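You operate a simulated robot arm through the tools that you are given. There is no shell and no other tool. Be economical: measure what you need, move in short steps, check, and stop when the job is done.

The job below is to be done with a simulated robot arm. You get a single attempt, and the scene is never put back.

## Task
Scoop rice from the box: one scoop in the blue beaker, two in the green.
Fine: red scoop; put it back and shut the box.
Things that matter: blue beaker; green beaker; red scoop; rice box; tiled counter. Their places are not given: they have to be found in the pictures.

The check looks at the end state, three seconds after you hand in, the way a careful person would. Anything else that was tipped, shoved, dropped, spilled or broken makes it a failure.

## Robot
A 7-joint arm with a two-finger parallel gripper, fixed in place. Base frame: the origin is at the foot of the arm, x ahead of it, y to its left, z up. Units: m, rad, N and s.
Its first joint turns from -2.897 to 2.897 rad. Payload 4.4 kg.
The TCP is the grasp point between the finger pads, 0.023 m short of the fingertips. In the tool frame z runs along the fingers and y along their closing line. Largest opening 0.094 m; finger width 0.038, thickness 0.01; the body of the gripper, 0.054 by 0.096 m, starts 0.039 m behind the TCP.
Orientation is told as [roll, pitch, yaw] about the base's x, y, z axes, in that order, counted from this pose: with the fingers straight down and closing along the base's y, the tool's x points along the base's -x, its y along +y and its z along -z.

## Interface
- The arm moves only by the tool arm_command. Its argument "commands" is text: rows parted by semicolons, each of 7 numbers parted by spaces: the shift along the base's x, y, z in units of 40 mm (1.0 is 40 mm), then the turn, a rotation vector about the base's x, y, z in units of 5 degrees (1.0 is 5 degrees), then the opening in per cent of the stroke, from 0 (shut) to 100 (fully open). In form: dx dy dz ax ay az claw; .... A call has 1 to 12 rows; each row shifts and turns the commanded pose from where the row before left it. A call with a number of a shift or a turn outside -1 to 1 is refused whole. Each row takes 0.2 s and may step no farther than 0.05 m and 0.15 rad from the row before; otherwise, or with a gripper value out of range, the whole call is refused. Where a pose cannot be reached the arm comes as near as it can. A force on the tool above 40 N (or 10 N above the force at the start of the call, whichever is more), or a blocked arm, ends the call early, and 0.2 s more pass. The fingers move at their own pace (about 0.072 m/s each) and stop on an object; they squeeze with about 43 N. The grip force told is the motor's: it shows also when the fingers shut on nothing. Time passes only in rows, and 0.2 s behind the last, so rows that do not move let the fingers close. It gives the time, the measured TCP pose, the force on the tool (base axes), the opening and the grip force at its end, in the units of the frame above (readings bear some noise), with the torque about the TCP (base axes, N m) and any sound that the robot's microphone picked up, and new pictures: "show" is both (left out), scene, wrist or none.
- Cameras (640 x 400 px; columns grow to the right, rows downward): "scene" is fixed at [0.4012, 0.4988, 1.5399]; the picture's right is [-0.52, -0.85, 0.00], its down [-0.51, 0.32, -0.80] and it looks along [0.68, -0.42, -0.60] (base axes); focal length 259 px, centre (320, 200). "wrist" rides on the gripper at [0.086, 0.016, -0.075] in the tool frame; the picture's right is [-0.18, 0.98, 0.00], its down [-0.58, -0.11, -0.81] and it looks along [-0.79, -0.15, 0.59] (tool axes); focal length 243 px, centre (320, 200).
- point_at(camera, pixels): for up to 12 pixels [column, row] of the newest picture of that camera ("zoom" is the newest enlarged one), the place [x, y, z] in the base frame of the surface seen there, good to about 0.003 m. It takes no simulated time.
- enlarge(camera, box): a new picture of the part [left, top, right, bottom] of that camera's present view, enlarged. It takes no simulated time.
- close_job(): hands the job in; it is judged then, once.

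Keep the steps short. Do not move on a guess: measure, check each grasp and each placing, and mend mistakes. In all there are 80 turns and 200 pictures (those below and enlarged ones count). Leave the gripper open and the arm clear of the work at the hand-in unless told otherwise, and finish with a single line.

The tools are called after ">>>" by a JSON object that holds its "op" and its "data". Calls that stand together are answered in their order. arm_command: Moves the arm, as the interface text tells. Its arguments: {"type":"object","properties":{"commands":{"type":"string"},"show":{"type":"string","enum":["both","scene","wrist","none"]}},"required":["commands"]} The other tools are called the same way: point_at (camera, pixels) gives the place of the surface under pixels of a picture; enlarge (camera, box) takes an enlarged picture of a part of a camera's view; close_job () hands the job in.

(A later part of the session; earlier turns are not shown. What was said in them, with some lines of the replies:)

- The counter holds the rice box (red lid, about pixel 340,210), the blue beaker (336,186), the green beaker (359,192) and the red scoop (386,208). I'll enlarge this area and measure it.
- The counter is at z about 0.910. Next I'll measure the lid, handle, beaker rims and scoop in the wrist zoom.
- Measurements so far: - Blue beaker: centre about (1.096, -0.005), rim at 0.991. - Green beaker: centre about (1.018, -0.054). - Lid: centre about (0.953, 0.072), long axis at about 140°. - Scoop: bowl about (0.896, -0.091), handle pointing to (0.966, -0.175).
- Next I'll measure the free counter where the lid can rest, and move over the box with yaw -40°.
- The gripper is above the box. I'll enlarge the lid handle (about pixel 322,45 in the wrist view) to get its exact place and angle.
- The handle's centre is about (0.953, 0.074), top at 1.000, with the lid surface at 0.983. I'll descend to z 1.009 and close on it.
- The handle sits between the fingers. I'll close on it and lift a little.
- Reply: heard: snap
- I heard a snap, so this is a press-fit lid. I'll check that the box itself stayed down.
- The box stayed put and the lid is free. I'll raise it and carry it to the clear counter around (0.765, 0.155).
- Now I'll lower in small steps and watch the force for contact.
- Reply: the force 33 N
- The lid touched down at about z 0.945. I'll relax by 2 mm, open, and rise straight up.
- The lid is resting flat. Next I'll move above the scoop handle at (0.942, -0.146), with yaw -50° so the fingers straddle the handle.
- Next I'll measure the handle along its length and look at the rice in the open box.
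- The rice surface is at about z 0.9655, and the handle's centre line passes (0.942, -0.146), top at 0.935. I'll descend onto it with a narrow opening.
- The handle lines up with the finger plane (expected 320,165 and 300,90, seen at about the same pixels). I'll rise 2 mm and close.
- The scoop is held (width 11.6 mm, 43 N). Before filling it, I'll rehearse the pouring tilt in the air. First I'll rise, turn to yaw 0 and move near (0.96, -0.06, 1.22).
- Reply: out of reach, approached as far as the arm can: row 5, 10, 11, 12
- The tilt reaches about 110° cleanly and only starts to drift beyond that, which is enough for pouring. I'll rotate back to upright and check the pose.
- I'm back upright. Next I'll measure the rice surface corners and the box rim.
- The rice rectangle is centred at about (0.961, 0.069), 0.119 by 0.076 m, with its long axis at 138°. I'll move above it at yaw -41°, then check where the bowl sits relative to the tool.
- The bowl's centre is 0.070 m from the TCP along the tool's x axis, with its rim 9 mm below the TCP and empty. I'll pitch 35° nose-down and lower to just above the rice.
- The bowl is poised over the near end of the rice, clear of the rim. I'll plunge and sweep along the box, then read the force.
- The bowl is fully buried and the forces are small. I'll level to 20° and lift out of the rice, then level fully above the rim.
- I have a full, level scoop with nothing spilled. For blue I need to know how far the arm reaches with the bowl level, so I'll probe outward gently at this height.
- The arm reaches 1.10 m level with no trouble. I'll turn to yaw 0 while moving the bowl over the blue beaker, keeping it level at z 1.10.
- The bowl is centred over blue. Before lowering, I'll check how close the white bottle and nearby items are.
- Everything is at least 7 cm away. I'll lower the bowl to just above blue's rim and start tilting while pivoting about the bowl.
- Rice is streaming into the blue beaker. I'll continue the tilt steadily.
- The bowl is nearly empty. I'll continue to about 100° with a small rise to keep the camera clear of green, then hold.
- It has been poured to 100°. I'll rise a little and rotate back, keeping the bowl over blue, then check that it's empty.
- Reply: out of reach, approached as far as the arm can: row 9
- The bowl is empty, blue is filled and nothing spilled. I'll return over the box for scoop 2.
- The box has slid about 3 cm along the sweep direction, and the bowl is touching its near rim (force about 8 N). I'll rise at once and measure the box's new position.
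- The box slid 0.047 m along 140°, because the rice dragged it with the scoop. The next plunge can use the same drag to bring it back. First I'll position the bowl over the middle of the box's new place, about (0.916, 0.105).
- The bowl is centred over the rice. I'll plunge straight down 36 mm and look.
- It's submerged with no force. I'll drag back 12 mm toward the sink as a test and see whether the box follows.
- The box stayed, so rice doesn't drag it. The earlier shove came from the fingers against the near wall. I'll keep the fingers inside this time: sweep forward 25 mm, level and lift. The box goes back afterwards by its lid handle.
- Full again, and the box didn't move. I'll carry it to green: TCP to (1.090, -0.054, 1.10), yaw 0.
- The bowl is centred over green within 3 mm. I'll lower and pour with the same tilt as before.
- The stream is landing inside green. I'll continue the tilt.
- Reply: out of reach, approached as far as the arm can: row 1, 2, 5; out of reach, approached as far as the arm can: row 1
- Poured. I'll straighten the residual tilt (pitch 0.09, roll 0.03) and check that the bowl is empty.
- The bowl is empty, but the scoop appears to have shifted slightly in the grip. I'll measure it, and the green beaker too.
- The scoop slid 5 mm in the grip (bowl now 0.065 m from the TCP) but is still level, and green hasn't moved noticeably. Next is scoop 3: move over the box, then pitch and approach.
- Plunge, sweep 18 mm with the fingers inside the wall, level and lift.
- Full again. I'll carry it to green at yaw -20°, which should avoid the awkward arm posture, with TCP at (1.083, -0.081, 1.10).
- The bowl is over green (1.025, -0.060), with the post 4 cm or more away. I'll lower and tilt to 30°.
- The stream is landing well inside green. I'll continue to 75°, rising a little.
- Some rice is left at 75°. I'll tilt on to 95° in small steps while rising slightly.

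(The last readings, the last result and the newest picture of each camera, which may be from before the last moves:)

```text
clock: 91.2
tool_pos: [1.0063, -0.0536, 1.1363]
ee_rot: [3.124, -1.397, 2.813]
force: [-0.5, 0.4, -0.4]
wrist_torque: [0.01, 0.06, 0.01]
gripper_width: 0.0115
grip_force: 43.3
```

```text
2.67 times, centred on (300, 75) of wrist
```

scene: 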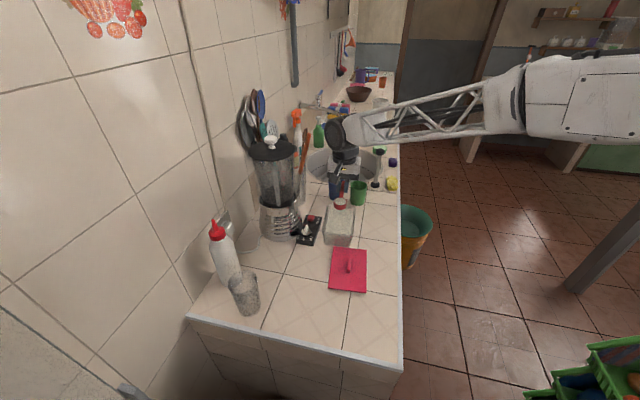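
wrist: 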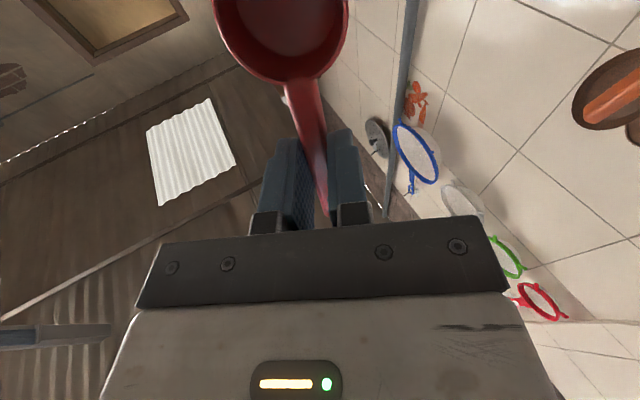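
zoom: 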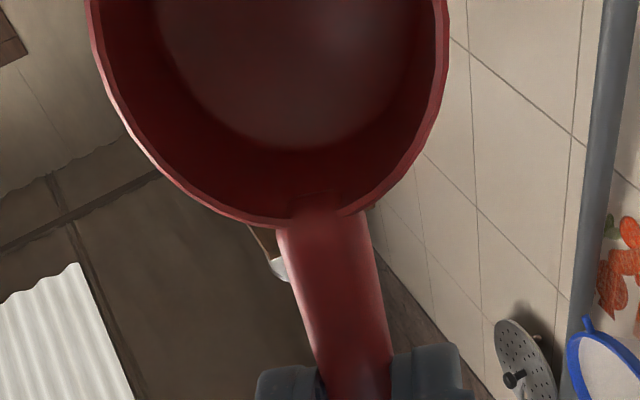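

100° was reached cleanly with no slip. I'll rotate back to level above green.

>>> {"op": "arm_command", "data": {"commands": "0.13 -0.048 0.1 0.342 0.94 0 0;0.13 -0.048 0.1 0.342 0.94 0 0;0.13 -0.048 0 0.342 0.94 0 0;0.13 -0.048 0 0.342 0.94 0 0;0.13 -0.048 0 0.342 0.94 0 0;0.13 -0.048 0 0.342 0.94 0 0;0.13 -0.048 0 0.342 0.94 0 0;0.12 -0.044 0 0.342 0.94 0 0;0.12 -0.044 0 0.342 0.94 0 0;0.1 -0.04 0 0.342 0.94 0 0;0.1 -0.04 0 0.342 0.94 0 0;0.09 -0.03 0 0.342 0.94 0 0", "show": "none"}}

>>> {"op": "arm_command", "data": {"commands": "0 0 0 0.342 0.94 0 0;0 0 0 0.342 0.94 0 0;0 0 0 0.342 0.94 0 0;0 0 0 0.342 0.94 0 0;0 0 0 0.342 0.94 0 0;0 0 0 0.342 0.94 0 0;0 0 0 0.342 0.94 0 0;0 0 0 0.342 0.94 0 0;0 0 0 0 0 0 0", "show": "wrist"}}

>>> {"op": "enlarge", "data": {"camera": "scene", "box": [310, 145, 390, 220]}}

```text
clock: 93.8
tool_pos: [1.0646, -0.0734, 1.1453]
ee_rot: [0.005, -0.698, -0.352]
force: [1.1, 0.6, -0.1]
wrist_torque: [0.02, -0.03, 0.0]
gripper_width: 0.0114
grip_force: 42.5
```

```text
clock: 95.8
tool_pos: [1.0638, -0.0745, 1.1445]
ee_rot: [0.001, 0.002, -0.351]
force: [0.4, 0.5, -0.2]
wrist_torque: [-0.01, -0.02, 0.05]
gripper_width: 0.0115
grip_force: 42.7
```

wrist: 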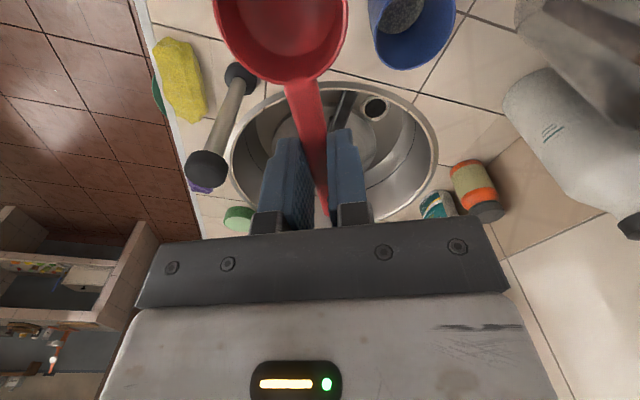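

```text
5.33 times, centred on (350, 182) of scene
```

zoom: 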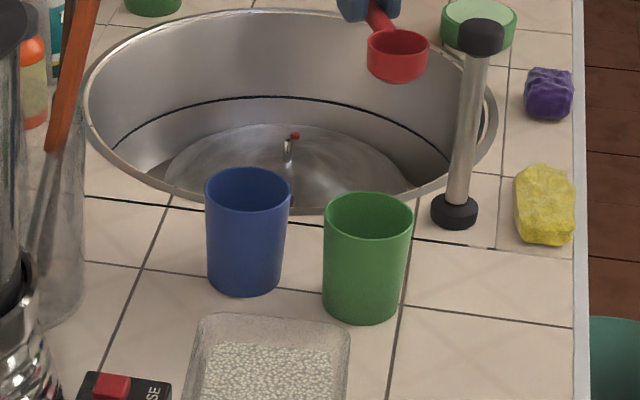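

Both pours are done and the scoop is empty. Next I'll return the scoop to its place. With the 5 mm slip, the grasp point becomes about (0.937, -0.141) at yaw -0.896. I'll go above it first.

>>> {"op": "arm_command", "data": {"commands": "-0.397 -0.208 -0.3 0 0 -0.78 0;-0.397 -0.208 -0.3 0 0 -0.78 0;-0.397 -0.208 -0.3 0 0 -0.78 0;-0.397 -0.208 -0.3 0 0 -0.78 0;-0.397 -0.208 -0.3 0 0 -0.78 0;-0.397 -0.208 -0.3 0 0 -0.78 0;-0.397 -0.208 -0.3 0 0 -0.78 0;-0.397 -0.208 -0.3 0 0 -0.78 0;0 0 -0.6 0 0 0 0;0 0 -0.6 0 0 0 0;0 0 0 0 0 0 0", "show": "wrist"}}

>>> {"op": "enlarge", "data": {"camera": "scene", "box": [340, 165, 420, 230]}}

```text
clock: 98.2
tool_pos: [0.9354, -0.1412, 1.0004]
ee_rot: [0.002, 0.001, -0.896]
force: [0.0, 0.6, 0.3]
wrist_torque: [0.02, 0.01, 0.01]
gripper_width: 0.0113
grip_force: 43.1
```

wrist: 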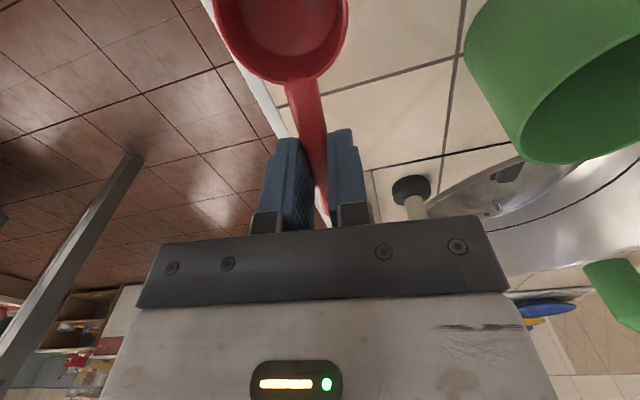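

```text
6.15 times, centred on (380, 198) of scene
```

zoom: 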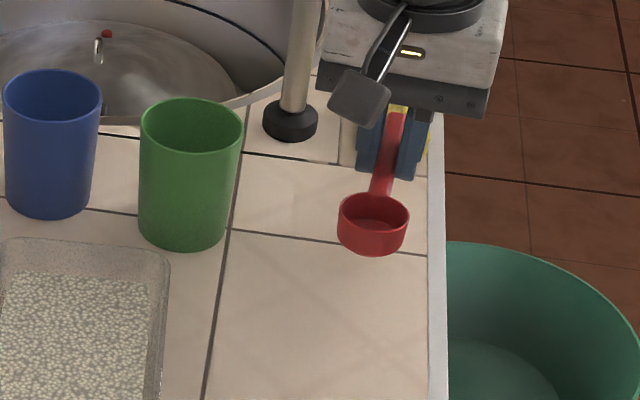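

The bowl is positioned over its original spot. I'll lower to just above the counter, then touch down gently.

>>> {"op": "arm_command", "data": {"commands": "0.01 0 -0.6 0 0 0 0;0.01 0 -0.6 0 0 0 0;0 0 -0.2 0 0 0 0;0 0 -0.05 0 0 0 0;0 0 0 0 0 0 0", "show": "none"}}

```text
clock: 99.4
tool_pos: [0.9384, -0.1422, 0.9434]
ee_rot: [0.004, -0.002, -0.897]
force: [1.8, 1.2, 30.6]
wrist_torque: [-0.05, -0.02, -0.08]
gripper_width: 0.0115
grip_force: 43.2
```

It has touched down (30 N) at z 0.943. I'll relax 2 mm, check, and release.

>>> {"op": "arm_command", "data": {"commands": "0 0 0.04 0 0 0 0;0 0 0 0 0 0 0", "show": "none"}}

```text
clock: 100.0
tool_pos: [0.9363, -0.1409, 0.9457]
ee_rot: [0.004, 0.0, -0.898]
force: [6.7, -1.2, 18.1]
wrist_torque: [-0.42, -0.45, 0.12]
gripper_width: 0.0114
grip_force: 43.0
```

>>> {"op": "arm_command", "data": {"commands": "0 0 0.05 0 0 0 0;0 0 0 0 0 0 0", "show": "none"}}

>>> {"op": "enlarge", "data": {"camera": "scene", "box": [350, 170, 420, 225]}}

```text
clock: 100.6
tool_pos: [0.9368, -0.1408, 0.9451]
ee_rot: [0.0, 0.001, -0.895]
force: [-0.8, 0.0, -0.4]
wrist_torque: [-0.03, 0.0, 0.01]
gripper_width: 0.0113
grip_force: 42.7
```

```text
7.27 times, centred on (385, 198) of scene
```

zoom: 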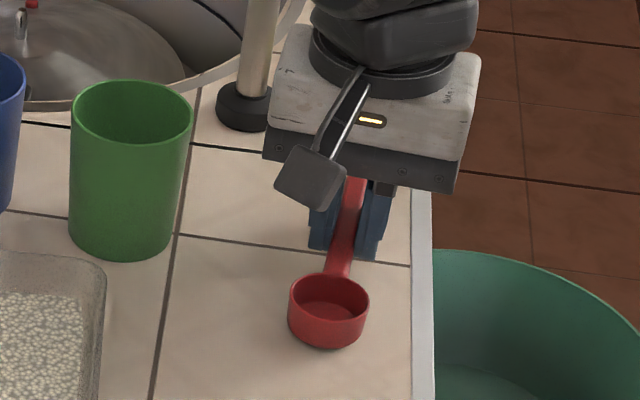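

The force is gone and the scoop is within a millimetre of the counter. I'll open and rise straight up.

>>> {"op": "arm_command", "data": {"commands": "0 0 0 0 0 0 42;0 0 0 0 0 0 42;0 0 0 0 0 0 42;0 0 0.4 0 0 0 42;0 0 1 0 0 0 42;0 0 1 0 0 0 42;0 0 1 0 0 0 42", "show": "none"}}

>>> {"op": "enlarge", "data": {"camera": "scene", "box": [320, 170, 400, 220]}}

>>> {"op": "point_at", "data": {"camera": "zoom", "pixels": [[487, 330], [571, 338], [528, 345], [545, 250], [247, 125], [376, 130]]}}

```text
clock: 102.2
tool_pos: [0.9354, -0.1415, 1.0827]
ee_rot: [0.0, 0.001, -0.898]
force: [0.1, -0.5, -1.3]
wrist_torque: [0.0, 0.01, -0.01]
gripper_width: 0.0397
grip_force: 0.1
```

```text
8.00 times, centred on (360, 195) of scene
```

zoom: 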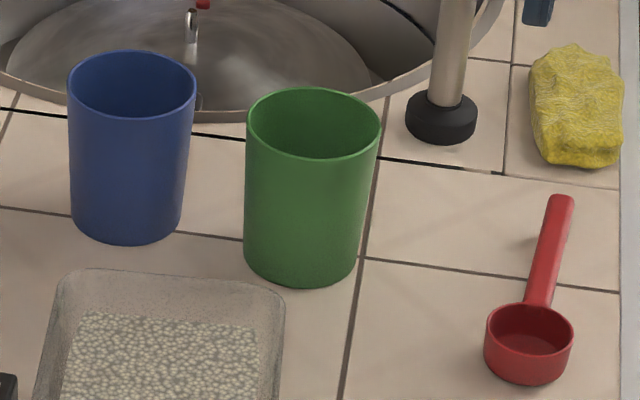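

```text
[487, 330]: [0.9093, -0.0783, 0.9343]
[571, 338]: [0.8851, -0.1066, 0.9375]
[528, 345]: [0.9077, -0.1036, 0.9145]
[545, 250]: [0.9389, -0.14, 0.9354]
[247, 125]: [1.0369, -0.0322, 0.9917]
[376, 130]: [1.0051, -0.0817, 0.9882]
```

The scoop's bowl is back on exactly the same pixels and the beakers are in place. Now the lid: I'll move above it and measure.

>>> {"op": "arm_command", "data": {"commands": "-0.444 0.85 0 0 0 0.252 60;-0.444 0.85 0 0 0 0.252 60;-0.444 0.85 0 0 0 0.252 60;-0.444 0.85 0 0 0 0.252 60;-0.444 0.85 0 0 0 0.252 60;-0.444 0.85 0 0 0 0.252 60;-0.444 0.85 0 0 0 0.252 60;-0.444 0.85 0 0 0 0.252 60;-0.444 0.85 -0.1 0 0 0.252 60;0 0 0 0 0 0 60", "show": "wrist"}}

>>> {"op": "enlarge", "data": {"camera": "wrist", "box": [220, 0, 460, 150]}}

```text
clock: 104.4
tool_pos: [0.7794, 0.1651, 1.0793]
ee_rot: [0.001, 0.002, -0.7]
force: [1.1, 0.0, 0.4]
wrist_torque: [-0.01, -0.03, 0.03]
gripper_width: 0.0565
grip_force: 0.2
```

wrist: 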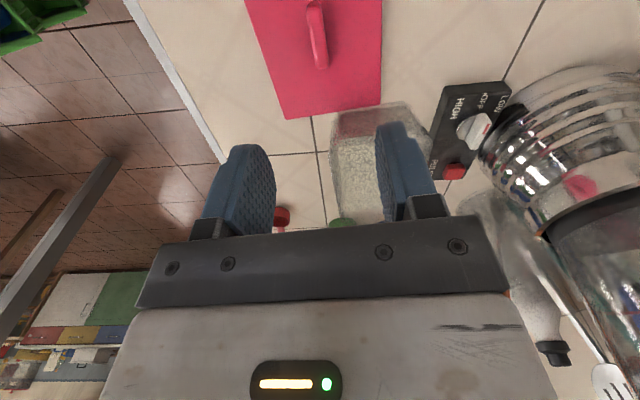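

```text
2.67 times, centred on (340, 75) of wrist
```

zoom: 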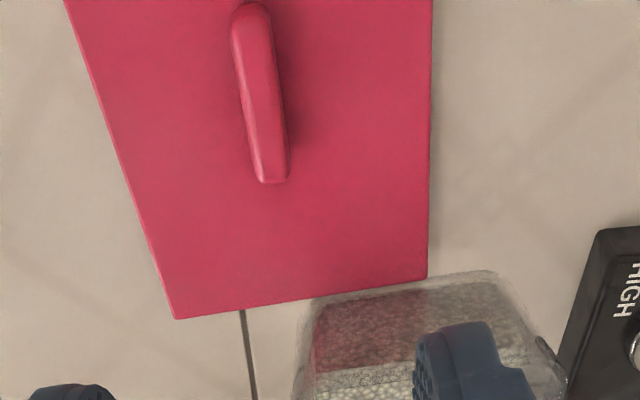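

>>> {"op": "point_at", "data": {"camera": "zoom", "pixels": [[253, 8], [275, 176], [262, 95], [178, 316], [426, 276], [430, 100], [80, 40], [256, 60], [305, 310], [500, 275]]}}

>>> {"op": "enlarge", "data": {"camera": "scene", "box": [310, 190, 380, 300]}}

```text
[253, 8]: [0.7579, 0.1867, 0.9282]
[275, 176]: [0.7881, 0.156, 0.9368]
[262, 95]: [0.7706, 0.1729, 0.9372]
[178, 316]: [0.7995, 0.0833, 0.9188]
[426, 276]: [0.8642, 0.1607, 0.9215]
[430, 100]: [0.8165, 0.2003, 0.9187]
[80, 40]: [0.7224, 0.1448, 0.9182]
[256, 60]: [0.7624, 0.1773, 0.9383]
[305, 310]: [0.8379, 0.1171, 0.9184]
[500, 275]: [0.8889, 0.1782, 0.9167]
```

```text
3.64 times, centred on (345, 245) of scene
```

zoom: 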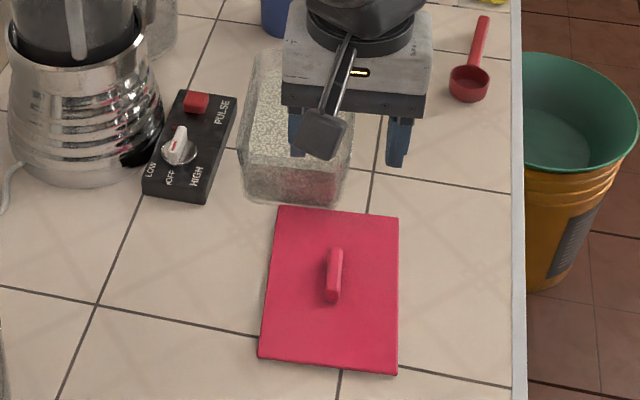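

To place the lid accurately I need a clear look at the box. I'll step aside briefly and take the same crop as before scooping.

>>> {"op": "arm_command", "data": {"commands": "-0.4 -0.9 0.3 0 0 0 60;-0.4 -0.9 0 0 0 0 60;-0.4 -0.9 0 0 0 0 60;0 0 0 0 0 0 60", "show": "scene"}}

>>> {"op": "enlarge", "data": {"camera": "scene", "box": [316, 195, 372, 250]}}

```text
clock: 105.4
tool_pos: [0.7302, 0.0551, 1.0924]
ee_rot: [0.001, 0.003, -0.699]
force: [0.4, -0.4, 0.5]
wrist_torque: [-0.03, 0.02, -0.03]
gripper_width: 0.0565
grip_force: 0.1
```

scene: 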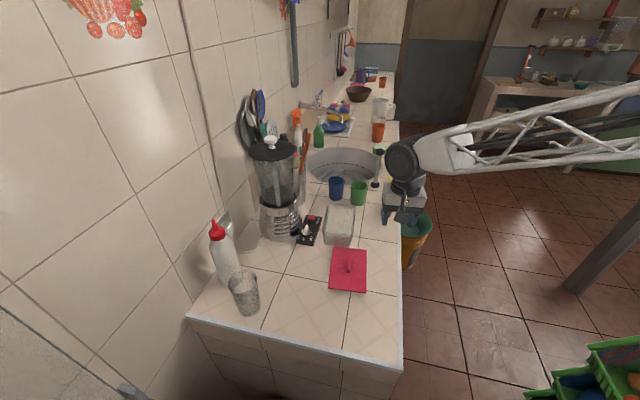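

```text
7.27 times, centred on (344, 222) of scene
```

zoom: 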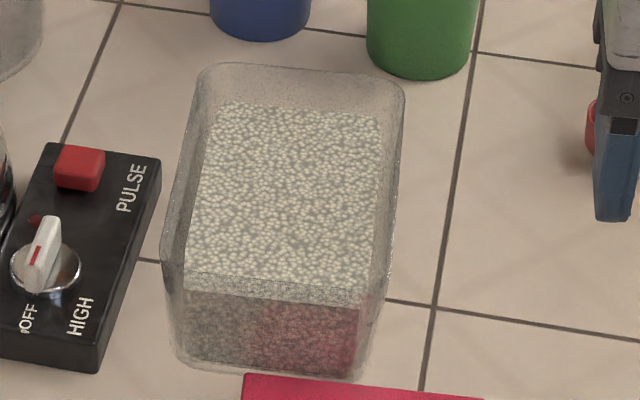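

Comparing corner pixels, the box moved by about (-0.043, +0.035), so its centre is now about (0.911, 0.107), turned roughly 1.5°. Next I'll go down on the lid handle at (0.773, 0.171).

>>> {"op": "arm_command", "data": {"commands": "0.357 0.968 0 0 0 0 60;0.357 0.968 -0.2 0 0 0 60;0.357 0.968 -0.4 0 0 0 60;0 0 -0.9 0 0 0 60;0 0 -0.9 0 0 0 60;0 0 -0.9 0 0 0 60;0 0 -0.33 0 0 0 60;0 0 0 0 0 0 60", "show": "wrist"}}

```text
clock: 107.2
tool_pos: [0.7712, 0.1715, 0.9454]
ee_rot: [0.0, 0.002, -0.697]
force: [-0.1, 0.2, -0.1]
wrist_torque: [0.03, -0.01, 0.03]
gripper_width: 0.0561
grip_force: 0.1
```

wrist: 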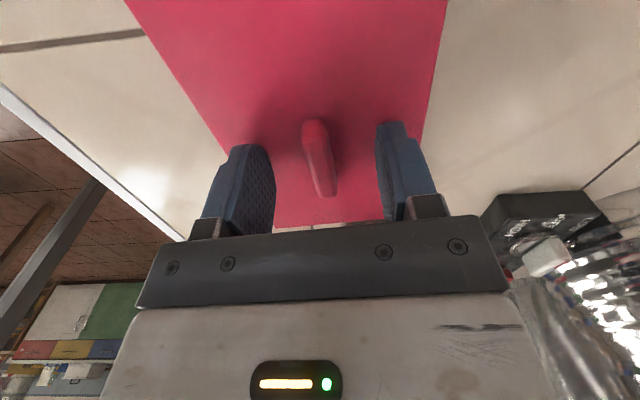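

The view matches my first lid grasp. I'll close and lift the lid.

>>> {"op": "arm_command", "data": {"commands": "0 0 0 0 0 0 0;0 0 0 0 0 0 0;0 0 0 0 0 0 0;0 0 0 0 0 0 0;0 0 0.4 0 0 0 0;0 0 0.9 0 0 0 0;0 0 0.9 0 0 0 0;0 0 0.6 0 0 0 0;0 0 0 0 0 0 0", "show": "none"}}

>>> {"op": "arm_command", "data": {"commands": "0.87 -0.4 0 0 0 0 0;0.87 -0.4 0 0 0 0 0;0.87 -0.4 0 0 0 0 0;0.87 -0.4 0 0 0 0.3 0;0 0 -0.35 0 0 0 0;0 0 0 0 0 0 0", "show": "wrist"}}

>>> {"op": "enlarge", "data": {"camera": "scene", "box": [310, 180, 380, 250]}}

```text
clock: 109.2
tool_pos: [0.7709, 0.1734, 1.0591]
ee_rot: [0.003, 0.002, -0.697]
force: [0.5, 0.3, -0.5]
wrist_torque: [0.04, 0.0, -0.04]
gripper_width: 0.0107
grip_force: 43.1
```

```text
clock: 110.6
tool_pos: [0.9122, 0.1092, 1.0418]
ee_rot: [0.001, 0.0, -0.673]
force: [0.1, 0.3, 0.5]
wrist_torque: [0.0, 0.02, -0.04]
gripper_width: 0.0105
grip_force: 42.9
```

wrist: 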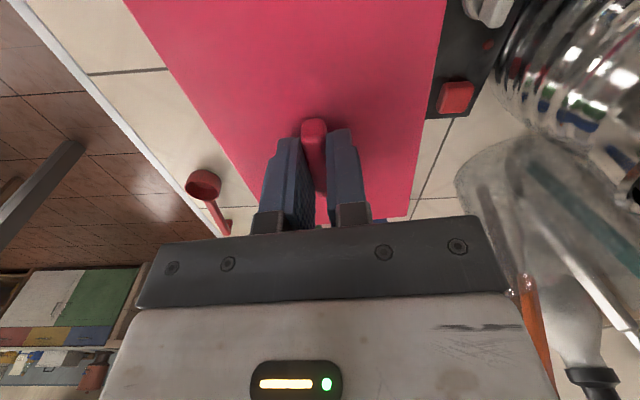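

```text
5.71 times, centred on (345, 215) of scene
```

zoom: 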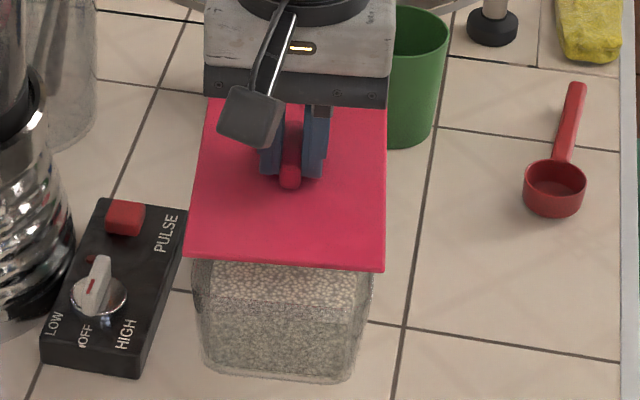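

The lid hangs nearly aligned, about 3 mm too far left. I'll correct that and lower until just above the rim.

>>> {"op": "arm_command", "data": {"commands": "-0.04 -0.065 -0.2 0 0 0 0;0 0 -0.2 0 0 0 0;0 0 -0.1 0 0 0 0;0 0 0 0 0 0 0", "show": "none"}}

>>> {"op": "enlarge", "data": {"camera": "scene", "box": [316, 195, 372, 250]}}

```text
clock: 111.6
tool_pos: [0.9103, 0.1066, 1.0211]
ee_rot: [0.002, 0.001, -0.673]
force: [0.6, 0.0, -0.1]
wrist_torque: [-0.02, 0.01, -0.02]
gripper_width: 0.0106
grip_force: 42.5
```

```text
7.27 times, centred on (344, 222) of scene
```

zoom: 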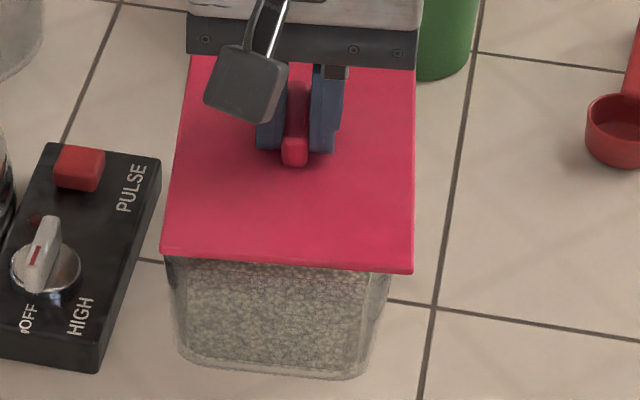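

I'll check the alignment by measuring points on the box's front wall and the lid edge.

>>> {"op": "point_at", "data": {"camera": "zoom", "pixels": [[210, 300], [240, 310], [280, 315], [320, 320], [350, 325], [240, 345], [320, 350], [166, 250], [409, 270], [290, 262], [413, 150], [190, 120]]}}

>>> {"op": "enlarge", "data": {"camera": "scene", "box": [318, 220, 362, 248]}}

```text
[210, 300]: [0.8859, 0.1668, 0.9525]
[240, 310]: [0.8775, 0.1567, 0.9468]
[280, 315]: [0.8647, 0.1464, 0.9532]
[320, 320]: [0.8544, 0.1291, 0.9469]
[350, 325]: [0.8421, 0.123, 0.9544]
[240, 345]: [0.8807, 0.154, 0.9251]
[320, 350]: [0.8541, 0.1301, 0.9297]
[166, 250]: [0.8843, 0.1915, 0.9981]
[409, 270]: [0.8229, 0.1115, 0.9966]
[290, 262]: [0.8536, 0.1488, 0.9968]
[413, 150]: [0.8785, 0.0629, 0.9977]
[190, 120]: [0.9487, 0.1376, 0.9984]
```

```text
14.29 times, centred on (340, 234) of scene
```

zoom: 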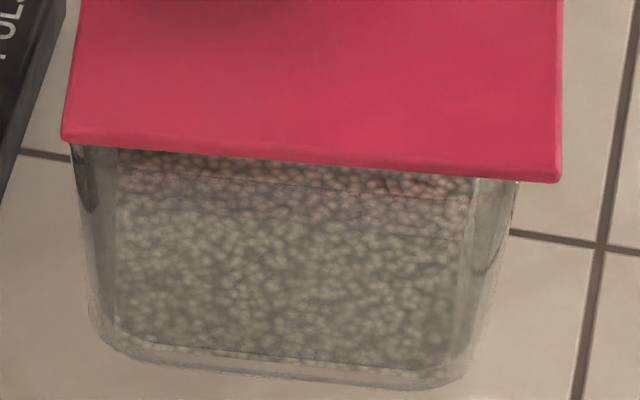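

The overhang suggests the lid should move about 3 mm in +x and turn back slightly. I'll correct that and lower gently to contact.

>>> {"op": "arm_command", "data": {"commands": "0.087 0 0 0 0 -0.15 0;0 0 -0.1 0 0 0 0;0 0 -0.1 0 0 0 0;0 0 0 0 0 0 0", "show": "none"}}

>>> {"op": "enlarge", "data": {"camera": "scene", "box": [318, 220, 362, 248]}}

```text
clock: 112.6
tool_pos: [0.9135, 0.1067, 1.015]
ee_rot: [0.004, 0.0, -0.686]
force: [0.3, -0.4, 0.5]
wrist_torque: [-0.01, -0.03, -0.03]
gripper_width: 0.011
grip_force: 43.1
```

```text
14.29 times, centred on (340, 234) of scene
```

zoom: 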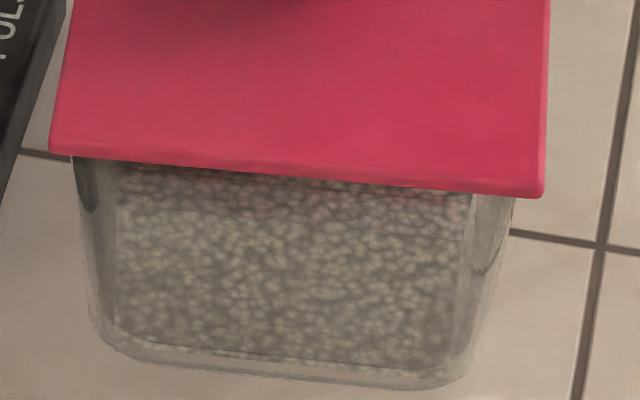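

The overhang now matches the original, left and right. I'll lower in 2 mm steps to feel for the snap.

>>> {"op": "arm_command", "data": {"commands": "0 0 -0.06 0 0 0 0;0 0 -0.06 0 0 0 0;0 0 -0.05 0 0 0 0", "show": "none"}}

```text
clock: 113.4
tool_pos: [0.9138, 0.1075, 1.009]
ee_rot: [0.003, 0.003, -0.686]
force: [1.2, 0.2, 0.1]
wrist_torque: [0.03, -0.02, -0.01]
gripper_width: 0.0107
grip_force: 43.0
```

>>> {"op": "arm_command", "data": {"commands": "0 0 -0.05 0 0 0 0;0 0 -0.05 0 0 0 0", "show": "none"}}

>>> {"op": "enlarge", "data": {"camera": "scene", "box": [316, 195, 372, 250]}}

```text
clock: 114.0
tool_pos: [0.9139, 0.1075, 1.0088]
ee_rot: [0.003, -0.002, -0.685]
force: [0.2, -1.3, 29.5]
wrist_torque: [0.33, 0.55, -0.01]
gripper_width: 0.0105
grip_force: 43.4
heard: snap
```

```text
7.27 times, centred on (344, 222) of scene
```

zoom: 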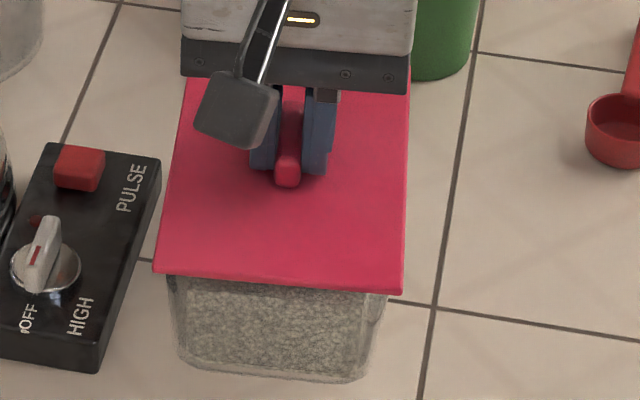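

Snap: the lid is shut. I'll ease off the downward force, then slide the box by its lid handle back to where it stood, (+0.040, -0.032).

>>> {"op": "arm_command", "data": {"commands": "0 0 0.04 0 0 0 0;0.1 -0.08 0 0 0 0 0;0.1 -0.08 0 0 0 0 0;0 0 0 0 0 0 0", "show": "none"}}

>>> {"op": "enlarge", "data": {"camera": "scene", "box": [316, 195, 372, 250]}}

```text
clock: 115.0
tool_pos: [0.9222, 0.1023, 1.0075]
ee_rot: [0.003, 0.002, -0.686]
force: [0.9, 1.2, 3.1]
wrist_torque: [-0.15, -0.13, -0.01]
gripper_width: 0.0106
grip_force: 43.2
stopped in row 4: the force on the tool passed its limit at 41 N (the readings are from after the stop); the commanded pose is now the measured one
```

```text
7.27 times, centred on (344, 222) of scene
```

zoom: 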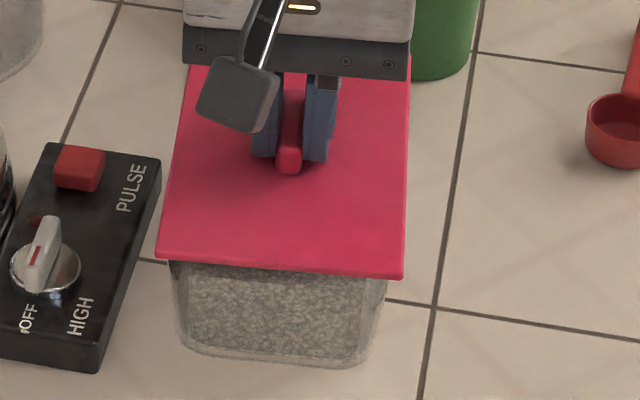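

The box follows the lid. I'll continue in small steps with a hair less down-pressure.

>>> {"op": "arm_command", "data": {"commands": "0 0 0.015 0 0 0 0;0.1 -0.075 0 0 0 -0.03 0;0.1 -0.075 0 0 0 -0.03 0;0.1 -0.075 0 0 0 -0.03 0;0.1 -0.075 0 0 0 -0.03 0;0.1 -0.08 0 0 0 0 0;0.1 -0.08 0 0 0 0 0;0 0 0 0 0 0 0", "show": "none"}}

>>> {"op": "enlarge", "data": {"camera": "scene", "box": [290, 160, 420, 250]}}

```text
clock: 116.8
tool_pos: [0.9442, 0.0834, 1.008]
ee_rot: [0.0, 0.001, -0.696]
force: [-0.9, 0.7, -0.4]
wrist_torque: [0.05, 0.03, -0.01]
gripper_width: 0.0108
grip_force: 42.8
heard: snap
```

```text
4.44 times, centred on (355, 205) of scene
```

zoom: 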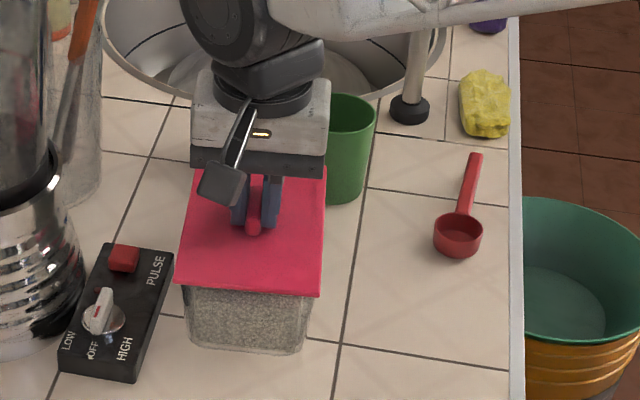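

Another snap was heard, so the lid may have loosened or re-seated. I'll slide the remaining 12 mm, then press down again to be sure.

>>> {"op": "arm_command", "data": {"commands": "0.08 -0.065 -0.01 0 0 0 0;0.08 -0.065 0 0 0 0 0;0.08 -0.065 0 0 0 0 0;0 0 0 0 0 0 0", "show": "wrist"}}

>>> {"op": "enlarge", "data": {"camera": "scene", "box": [290, 160, 420, 250]}}

>>> {"op": "point_at", "data": {"camera": "zoom", "pixels": [[180, 275], [317, 288], [250, 281], [324, 172], [322, 220], [230, 325], [270, 330], [250, 310]]}}

```text
clock: 117.8
tool_pos: [0.9568, 0.0747, 1.008]
ee_rot: [0.001, 0.003, -0.694]
force: [-1.0, 1.5, 0.1]
wrist_torque: [-0.01, 0.01, 0.01]
gripper_width: 0.0107
grip_force: 43.2
```

wrist: 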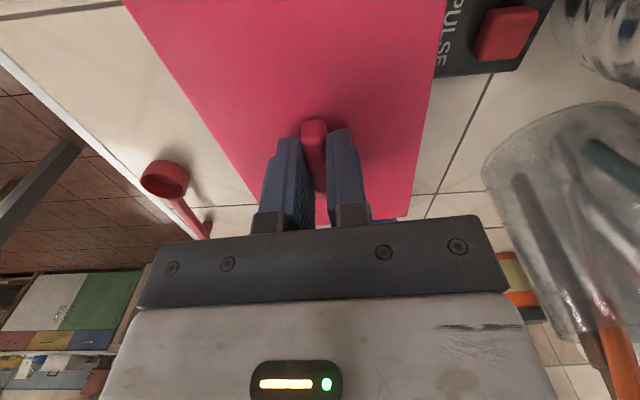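

```text
4.44 times, centred on (355, 205) of scene
```

zoom: 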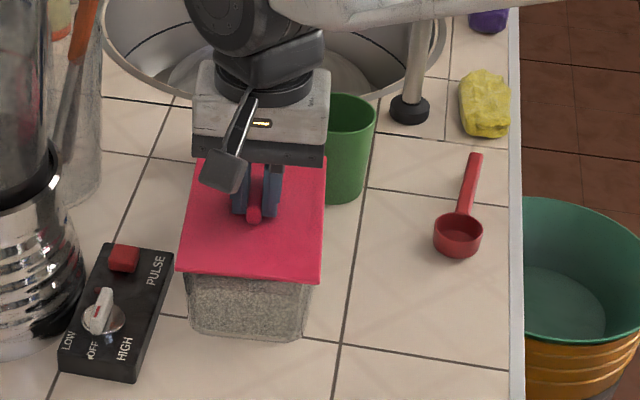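

```text
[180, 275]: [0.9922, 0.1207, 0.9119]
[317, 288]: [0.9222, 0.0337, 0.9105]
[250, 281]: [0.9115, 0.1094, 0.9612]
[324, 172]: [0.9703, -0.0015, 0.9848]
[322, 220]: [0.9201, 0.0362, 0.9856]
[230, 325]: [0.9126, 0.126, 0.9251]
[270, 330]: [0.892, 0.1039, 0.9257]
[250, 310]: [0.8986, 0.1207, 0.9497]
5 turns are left
```

The lid and box are back on the original pixels. I'll press down to be sure it's snapped.

>>> {"op": "arm_command", "data": {"commands": "0 0 -0.05 0 0 0 0;0 0 -0.04 0 0 0 0;0 0 0 0 0 0 0", "show": "none"}}

>>> {"op": "enlarge", "data": {"camera": "scene", "box": [316, 185, 372, 240]}}

```text
clock: 118.6
tool_pos: [0.9549, 0.0768, 1.0063]
ee_rot: [0.005, -0.001, -0.695]
force: [8.0, -1.6, 33.2]
wrist_torque: [-0.02, 0.07, -0.03]
gripper_width: 0.0107
grip_force: 42.6
```

```text
7.27 times, centred on (344, 212) of scene
4 turns are left
```

zoom: 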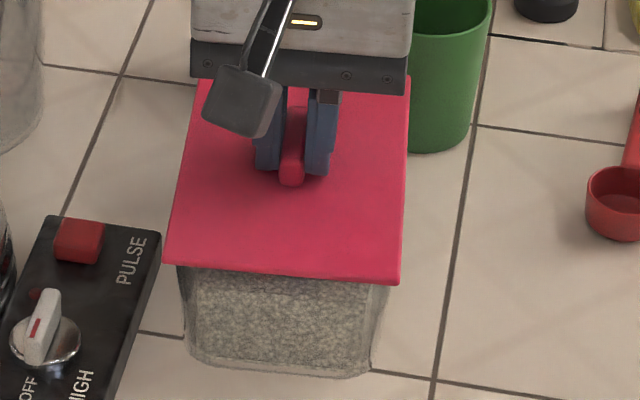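

33 N and no new snap, so I can't tell from this whether it's latched. I'll lift the lid 5 mm, then press again firmly and listen.

>>> {"op": "arm_command", "data": {"commands": "0 0 0.06 0 0 0 0;0 0 0.06 0 0 0 0;0 0 0.06 0 0 0 0;0 0 0 0 0 0 0", "show": "none"}}

>>> {"op": "arm_command", "data": {"commands": "0 0 -0.06 0 0 0 0;0 0 -0.06 0 0 0 0;0 0 -0.05 0 0 0 0;0 0 -0.04 0 0 0 0;0 0 -0.03 0 0 0 0", "show": "none"}}

>>> {"op": "enlarge", "data": {"camera": "scene", "box": [316, 185, 372, 240]}}

```text
clock: 119.6
tool_pos: [0.9529, 0.0755, 1.0097]
ee_rot: [0.0, 0.004, -0.695]
force: [0.1, -0.3, -0.4]
wrist_torque: [-0.02, 0.0, 0.02]
gripper_width: 0.0106
grip_force: 42.9
```

```text
clock: 120.8
tool_pos: [0.9552, 0.0744, 1.0072]
ee_rot: [0.005, -0.001, -0.694]
force: [0.1, -0.3, 2.8]
wrist_torque: [0.06, 0.24, 0.03]
gripper_width: 0.0106
grip_force: 43.3
stopped in row 5: the force on the tool passed its limit at 42 N (the readings are from after the stop); the commanded pose is now the measured one
```

```text
7.27 times, centred on (344, 212) of scene
3 turns are left
```

zoom: 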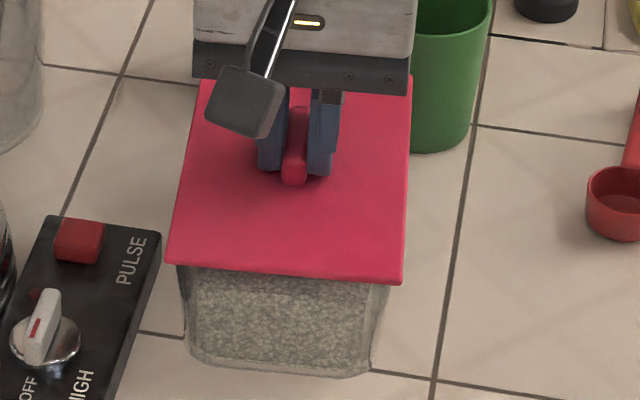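

The lid is down but no latch was heard, and the pictures suggest it sits about 4 mm off toward the sink relative to the box. I'll lift it clear by 16 mm, shift it 4 mm back and press again.

>>> {"op": "arm_command", "data": {"commands": "0 0 0.2 0 0 0 0;0 0 0.2 0 0 0 0;-0.077 0.064 0 0 0 0 0;0 0 -0.15 0 0 0 0;0 0 -0.15 0 0 0 0;0 0 -0.05 0 0 0 0;0 0 -0.05 0 0 0 0;0 0 -0.05 0 0 0 0;0 0 -0.05 0 0 0 0;0 0 -0.04 0 0 0 0;0 0 -0.03 0 0 0 0", "show": "none"}}

>>> {"op": "enlarge", "data": {"camera": "scene", "box": [316, 185, 372, 240]}}

```text
clock: 123.0
tool_pos: [0.9526, 0.0778, 1.007]
ee_rot: [0.009, -0.007, -0.694]
force: [0.4, -0.5, 4.0]
wrist_torque: [0.05, 0.31, 0.04]
gripper_width: 0.0111
grip_force: 42.8
stopped in row 10: the force on the tool passed its limit at 42 N (the readings are from after the stop); the commanded pose is now the measured one
```

```text
7.27 times, centred on (344, 212) of scene
2 turns are left
```

zoom: 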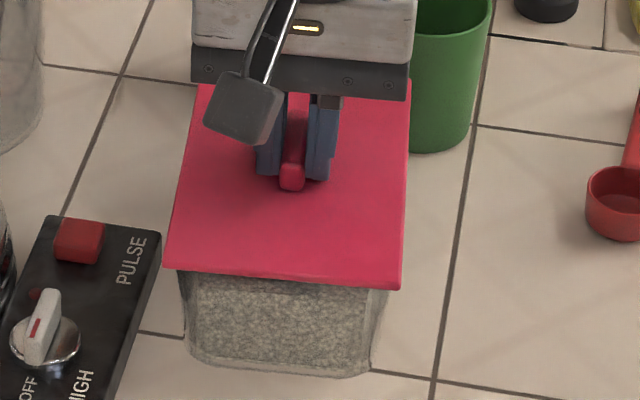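

Still no latch sound, and turns are short. I'll make one last aligned press 2.5 mm further back, then a light press-and-slide, and release. After that I'll press straight down on the handle top with closed fingers, then clear out with the gripper open.

>>> {"op": "arm_command", "data": {"commands": "0 0 0.2 0 0 0 0;0 0 0.2 0 0 0 0;-0.05 0.038 0 0 0 0 0;0 0 -0.15 0 0 0 0;0 0 -0.15 0 0 0 0;0 0 -0.05 0 0 0 0;0 0 -0.05 0 0 0 0;0 0 -0.05 0 0 0 0;0 0 -0.05 0 0 0 0;0 0 -0.04 0 0 0 0;0 0 -0.03 0 0 0 0", "show": "none"}}

>>> {"op": "arm_command", "data": {"commands": "0 0 -0.04 0 0 0 0;-0.019 0.016 0 0 0 0 0;-0.019 0.016 0 0 0 0 0;-0.019 0.016 0 0 0 0 0;0 0 -0.03 0 0 0 0;0 0 -0.02 0 0 0 0", "show": "none"}}

>>> {"op": "arm_command", "data": {"commands": "0 0 0.02 0 0 0 0;0 0 0 0 0 0 60;0 0 0 0 0 0 60;0 0 0 0 0 0 60;0 0 0.4 0 0 0 60;0 0 0.9 0 0 0 60;0 0 0 0 0 0 60", "show": "none"}}

>>> {"op": "arm_command", "data": {"commands": "0 0 0 0 0 0 0;0 0 0 0 0 0 0;0 0 0 0 0 0 0;0 0 -0.5 0 0 0 0;0 0 -0.2 0 0 0 0;0 0 -0.1 0 0 0 0;0 0 -0.08 0 0 0 0;0 0 -0.06 0 0 0 0;0 0 -0.06 0 0 0 0;0 0 -0.06 0 0 0 0;0 0 -0.06 0 0 0 0;0 0 -0.06 0 0 0 0", "show": "none"}}

>>> {"op": "arm_command", "data": {"commands": "0 0 0.3 0 0 0 0;0 0 0.9 0 0 0 0;0 0 1 0 0 0 0;0 0 1 0 0 0 60;0 0 1 0 0 0 60;0 0 1 0 0 0 60;0 0 1 0 0 0 60;0 0 0 0 0 0 60", "show": "scene"}}

>>> {"op": "enlarge", "data": {"camera": "scene", "box": [290, 160, 420, 250]}}

```text
clock: 125.2
tool_pos: [0.9514, 0.0792, 1.0055]
ee_rot: [0.01, -0.009, -0.694]
force: [0.1, -0.8, 6.6]
wrist_torque: [-0.09, 0.32, 0.06]
gripper_width: 0.0108
grip_force: 42.9
stopped in row 10: the force on the tool passed its limit at 43 N (the readings are from after the stop); the commanded pose is now the measured one
```

```text
clock: 126.5
tool_pos: [0.9489, 0.0805, 1.0059]
ee_rot: [0.013, -0.01, -0.693]
force: [-0.6, 0.2, 6.0]
wrist_torque: [-0.03, 0.41, 0.0]
gripper_width: 0.0105
grip_force: 42.6
stopped in row 6: the force on the tool passed its limit at 42 N (the readings are from after the stop); the commanded pose is now the measured one
```

```text
clock: 128.1
tool_pos: [0.9459, 0.0807, 1.0594]
ee_rot: [0.014, -0.01, -0.695]
force: [0.2, -0.1, 0.4]
wrist_torque: [-0.02, -0.01, 0.03]
gripper_width: 0.0562
grip_force: 0.0
```

```text
clock: 130.7
tool_pos: [0.9481, 0.0811, 1.0116]
ee_rot: [0.013, -0.009, -0.695]
force: [1.3, 2.2, 1.0]
wrist_torque: [0.02, -0.03, 0.04]
gripper_width: 0.0
grip_force: 42.6
```

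```text
clock: 132.5
tool_pos: [0.9496, 0.0819, 1.2598]
ee_rot: [0.013, -0.011, -0.695]
force: [0.2, 0.5, 0.5]
wrist_torque: [0.0, 0.04, 0.01]
gripper_width: 0.0564
grip_force: 0.2
```

scene: 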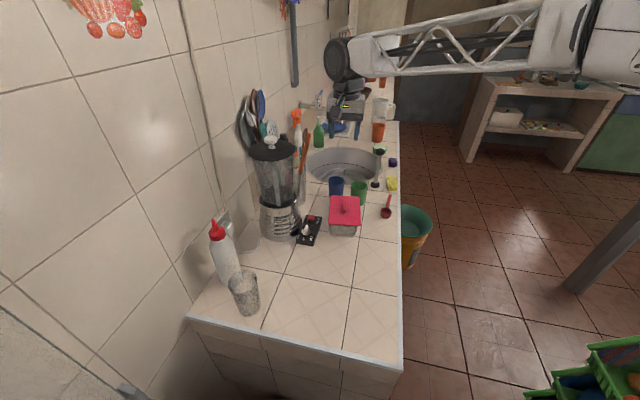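

```text
4.44 times, centred on (355, 205) of scene
1 turns are left
```

zoom: 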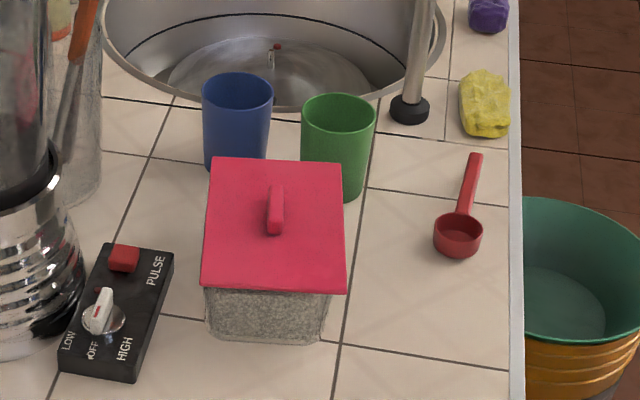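

The handle press slipped off to one side and nudged the box and lid about 1.5 cm. The lid now sits slightly skewed. With one turn left I'll re-grip the handle at about (0.939, 0.068), re-seat and press the lid square, and slide the box back. Then I'll release, rise clear and hand in.

>>> {"op": "arm_command", "data": {"commands": "-0.225 -0.33 -1 -0.15 0.12 0 60;0 0 -1 0 0 0 60;0 0 -1 0 0 0 60;0 0 -1 0 0 0 60;0 0 -1 0 0 0 60;0 0 -0.8 0 0 0 60;0 0 -0.3 0 0 0 60;0 0 -0.15 0 0 0 60;0 0 0 0 0 0 60", "show": "none"}}

>>> {"op": "arm_command", "data": {"commands": "0 0 0 0 0 0 0;0 0 0 0 0 0 0;0 0 0 0 0 0 0;0 0 0 0 0 0 0;0 0 0.2 0 0 0 0;0 0 0.2 0 0 0 0;0.05 -0.025 0 0 0 0 0;0 0 0 0 0 0 0", "show": "none"}}

>>> {"op": "arm_command", "data": {"commands": "0 0 -0.15 0 0 0 0;0 0 -0.15 0 0 0 0;0 0 -0.05 0 0 0 0;0 0 -0.05 0 0 0 0;0 0 -0.05 0 0 0 0;0 0 -0.05 0 0 0 0;0 0 -0.04 0 0 0 0;0 0 -0.04 0 0 0 0", "show": "none"}}

>>> {"op": "arm_command", "data": {"commands": "0.08 0.053 0 0 0 0 0;0.08 0.053 0 0 0 0 0;0.08 0.053 0 0 0 0 0;0.075 0.053 0 0 0 0 0;0 0 -0.03 0 0 0 0;0 0 -0.03 0 0 0 0;0 0 -0.03 0 0 0 0", "show": "none"}}

>>> {"op": "arm_command", "data": {"commands": "0 0 0.02 0 0 0 0;0 0 0 0 0 0 60;0 0 0 0 0 0 60;0 0 0 0 0 0 60;0 0 0.4 0 0 0 60;0 0 0.9 0 0 0 60;0 0 1 0 0 0 60;0 0 1 0 0 0 60;0 0 1 0 0 0 60;0 0 1 0 0 0 60;0 0 0 0 0 0 60", "show": "none"}}

>>> {"op": "close_job", "data": {}}

```text
clock: 134.5
tool_pos: [0.9394, 0.0681, 1.0101]
ee_rot: [-0.004, -0.012, -0.695]
force: [-0.1, 0.3, -0.4]
wrist_torque: [0.01, -0.01, 0.0]
gripper_width: 0.0562
grip_force: 0.0
```

```text
clock: 136.3
tool_pos: [0.9414, 0.0676, 1.0254]
ee_rot: [-0.002, -0.012, -0.694]
force: [0.1, -0.2, 0.4]
wrist_torque: [0.0, -0.02, -0.05]
gripper_width: 0.0108
grip_force: 43.2
```

```text
clock: 138.0
tool_pos: [0.9428, 0.0681, 1.01]
ee_rot: [0.002, -0.017, -0.696]
force: [-0.6, 0.1, 3.3]
wrist_torque: [-0.04, -0.01, 0.02]
gripper_width: 0.0109
grip_force: 43.4
stopped in row 8: the force on the tool passed its limit at 42 N (the readings are from after the stop); the commanded pose is now the measured one
```

```text
clock: 139.6
tool_pos: [0.9555, 0.0763, 1.0088]
ee_rot: [0.005, -0.019, -0.695]
force: [0.0, -0.8, 4.4]
wrist_torque: [0.09, 0.21, 0.1]
gripper_width: 0.0105
grip_force: 43.2
stopped in row 7: the force on the tool passed its limit at 43 N (the readings are from after the stop); the commanded pose is now the measured one
```

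```text
clock: 142.0
tool_pos: [0.9554, 0.0792, 1.2223]
ee_rot: [0.003, -0.017, -0.695]
force: [0.2, 0.4, -0.1]
wrist_torque: [-0.02, -0.01, 0.01]
gripper_width: 0.0562
grip_force: 0.0
heard: snap
```

```text
The job is handed in.
```

Handed in: one scoop is in blue, two are in green, and the red scoop is back in its place. The lid is on the box, but I couldn't confirm it latched: the last snap came as I let go, with no picture after it. I shoved the box about 5 cm while scooping and slid it back to roughly where it stood.
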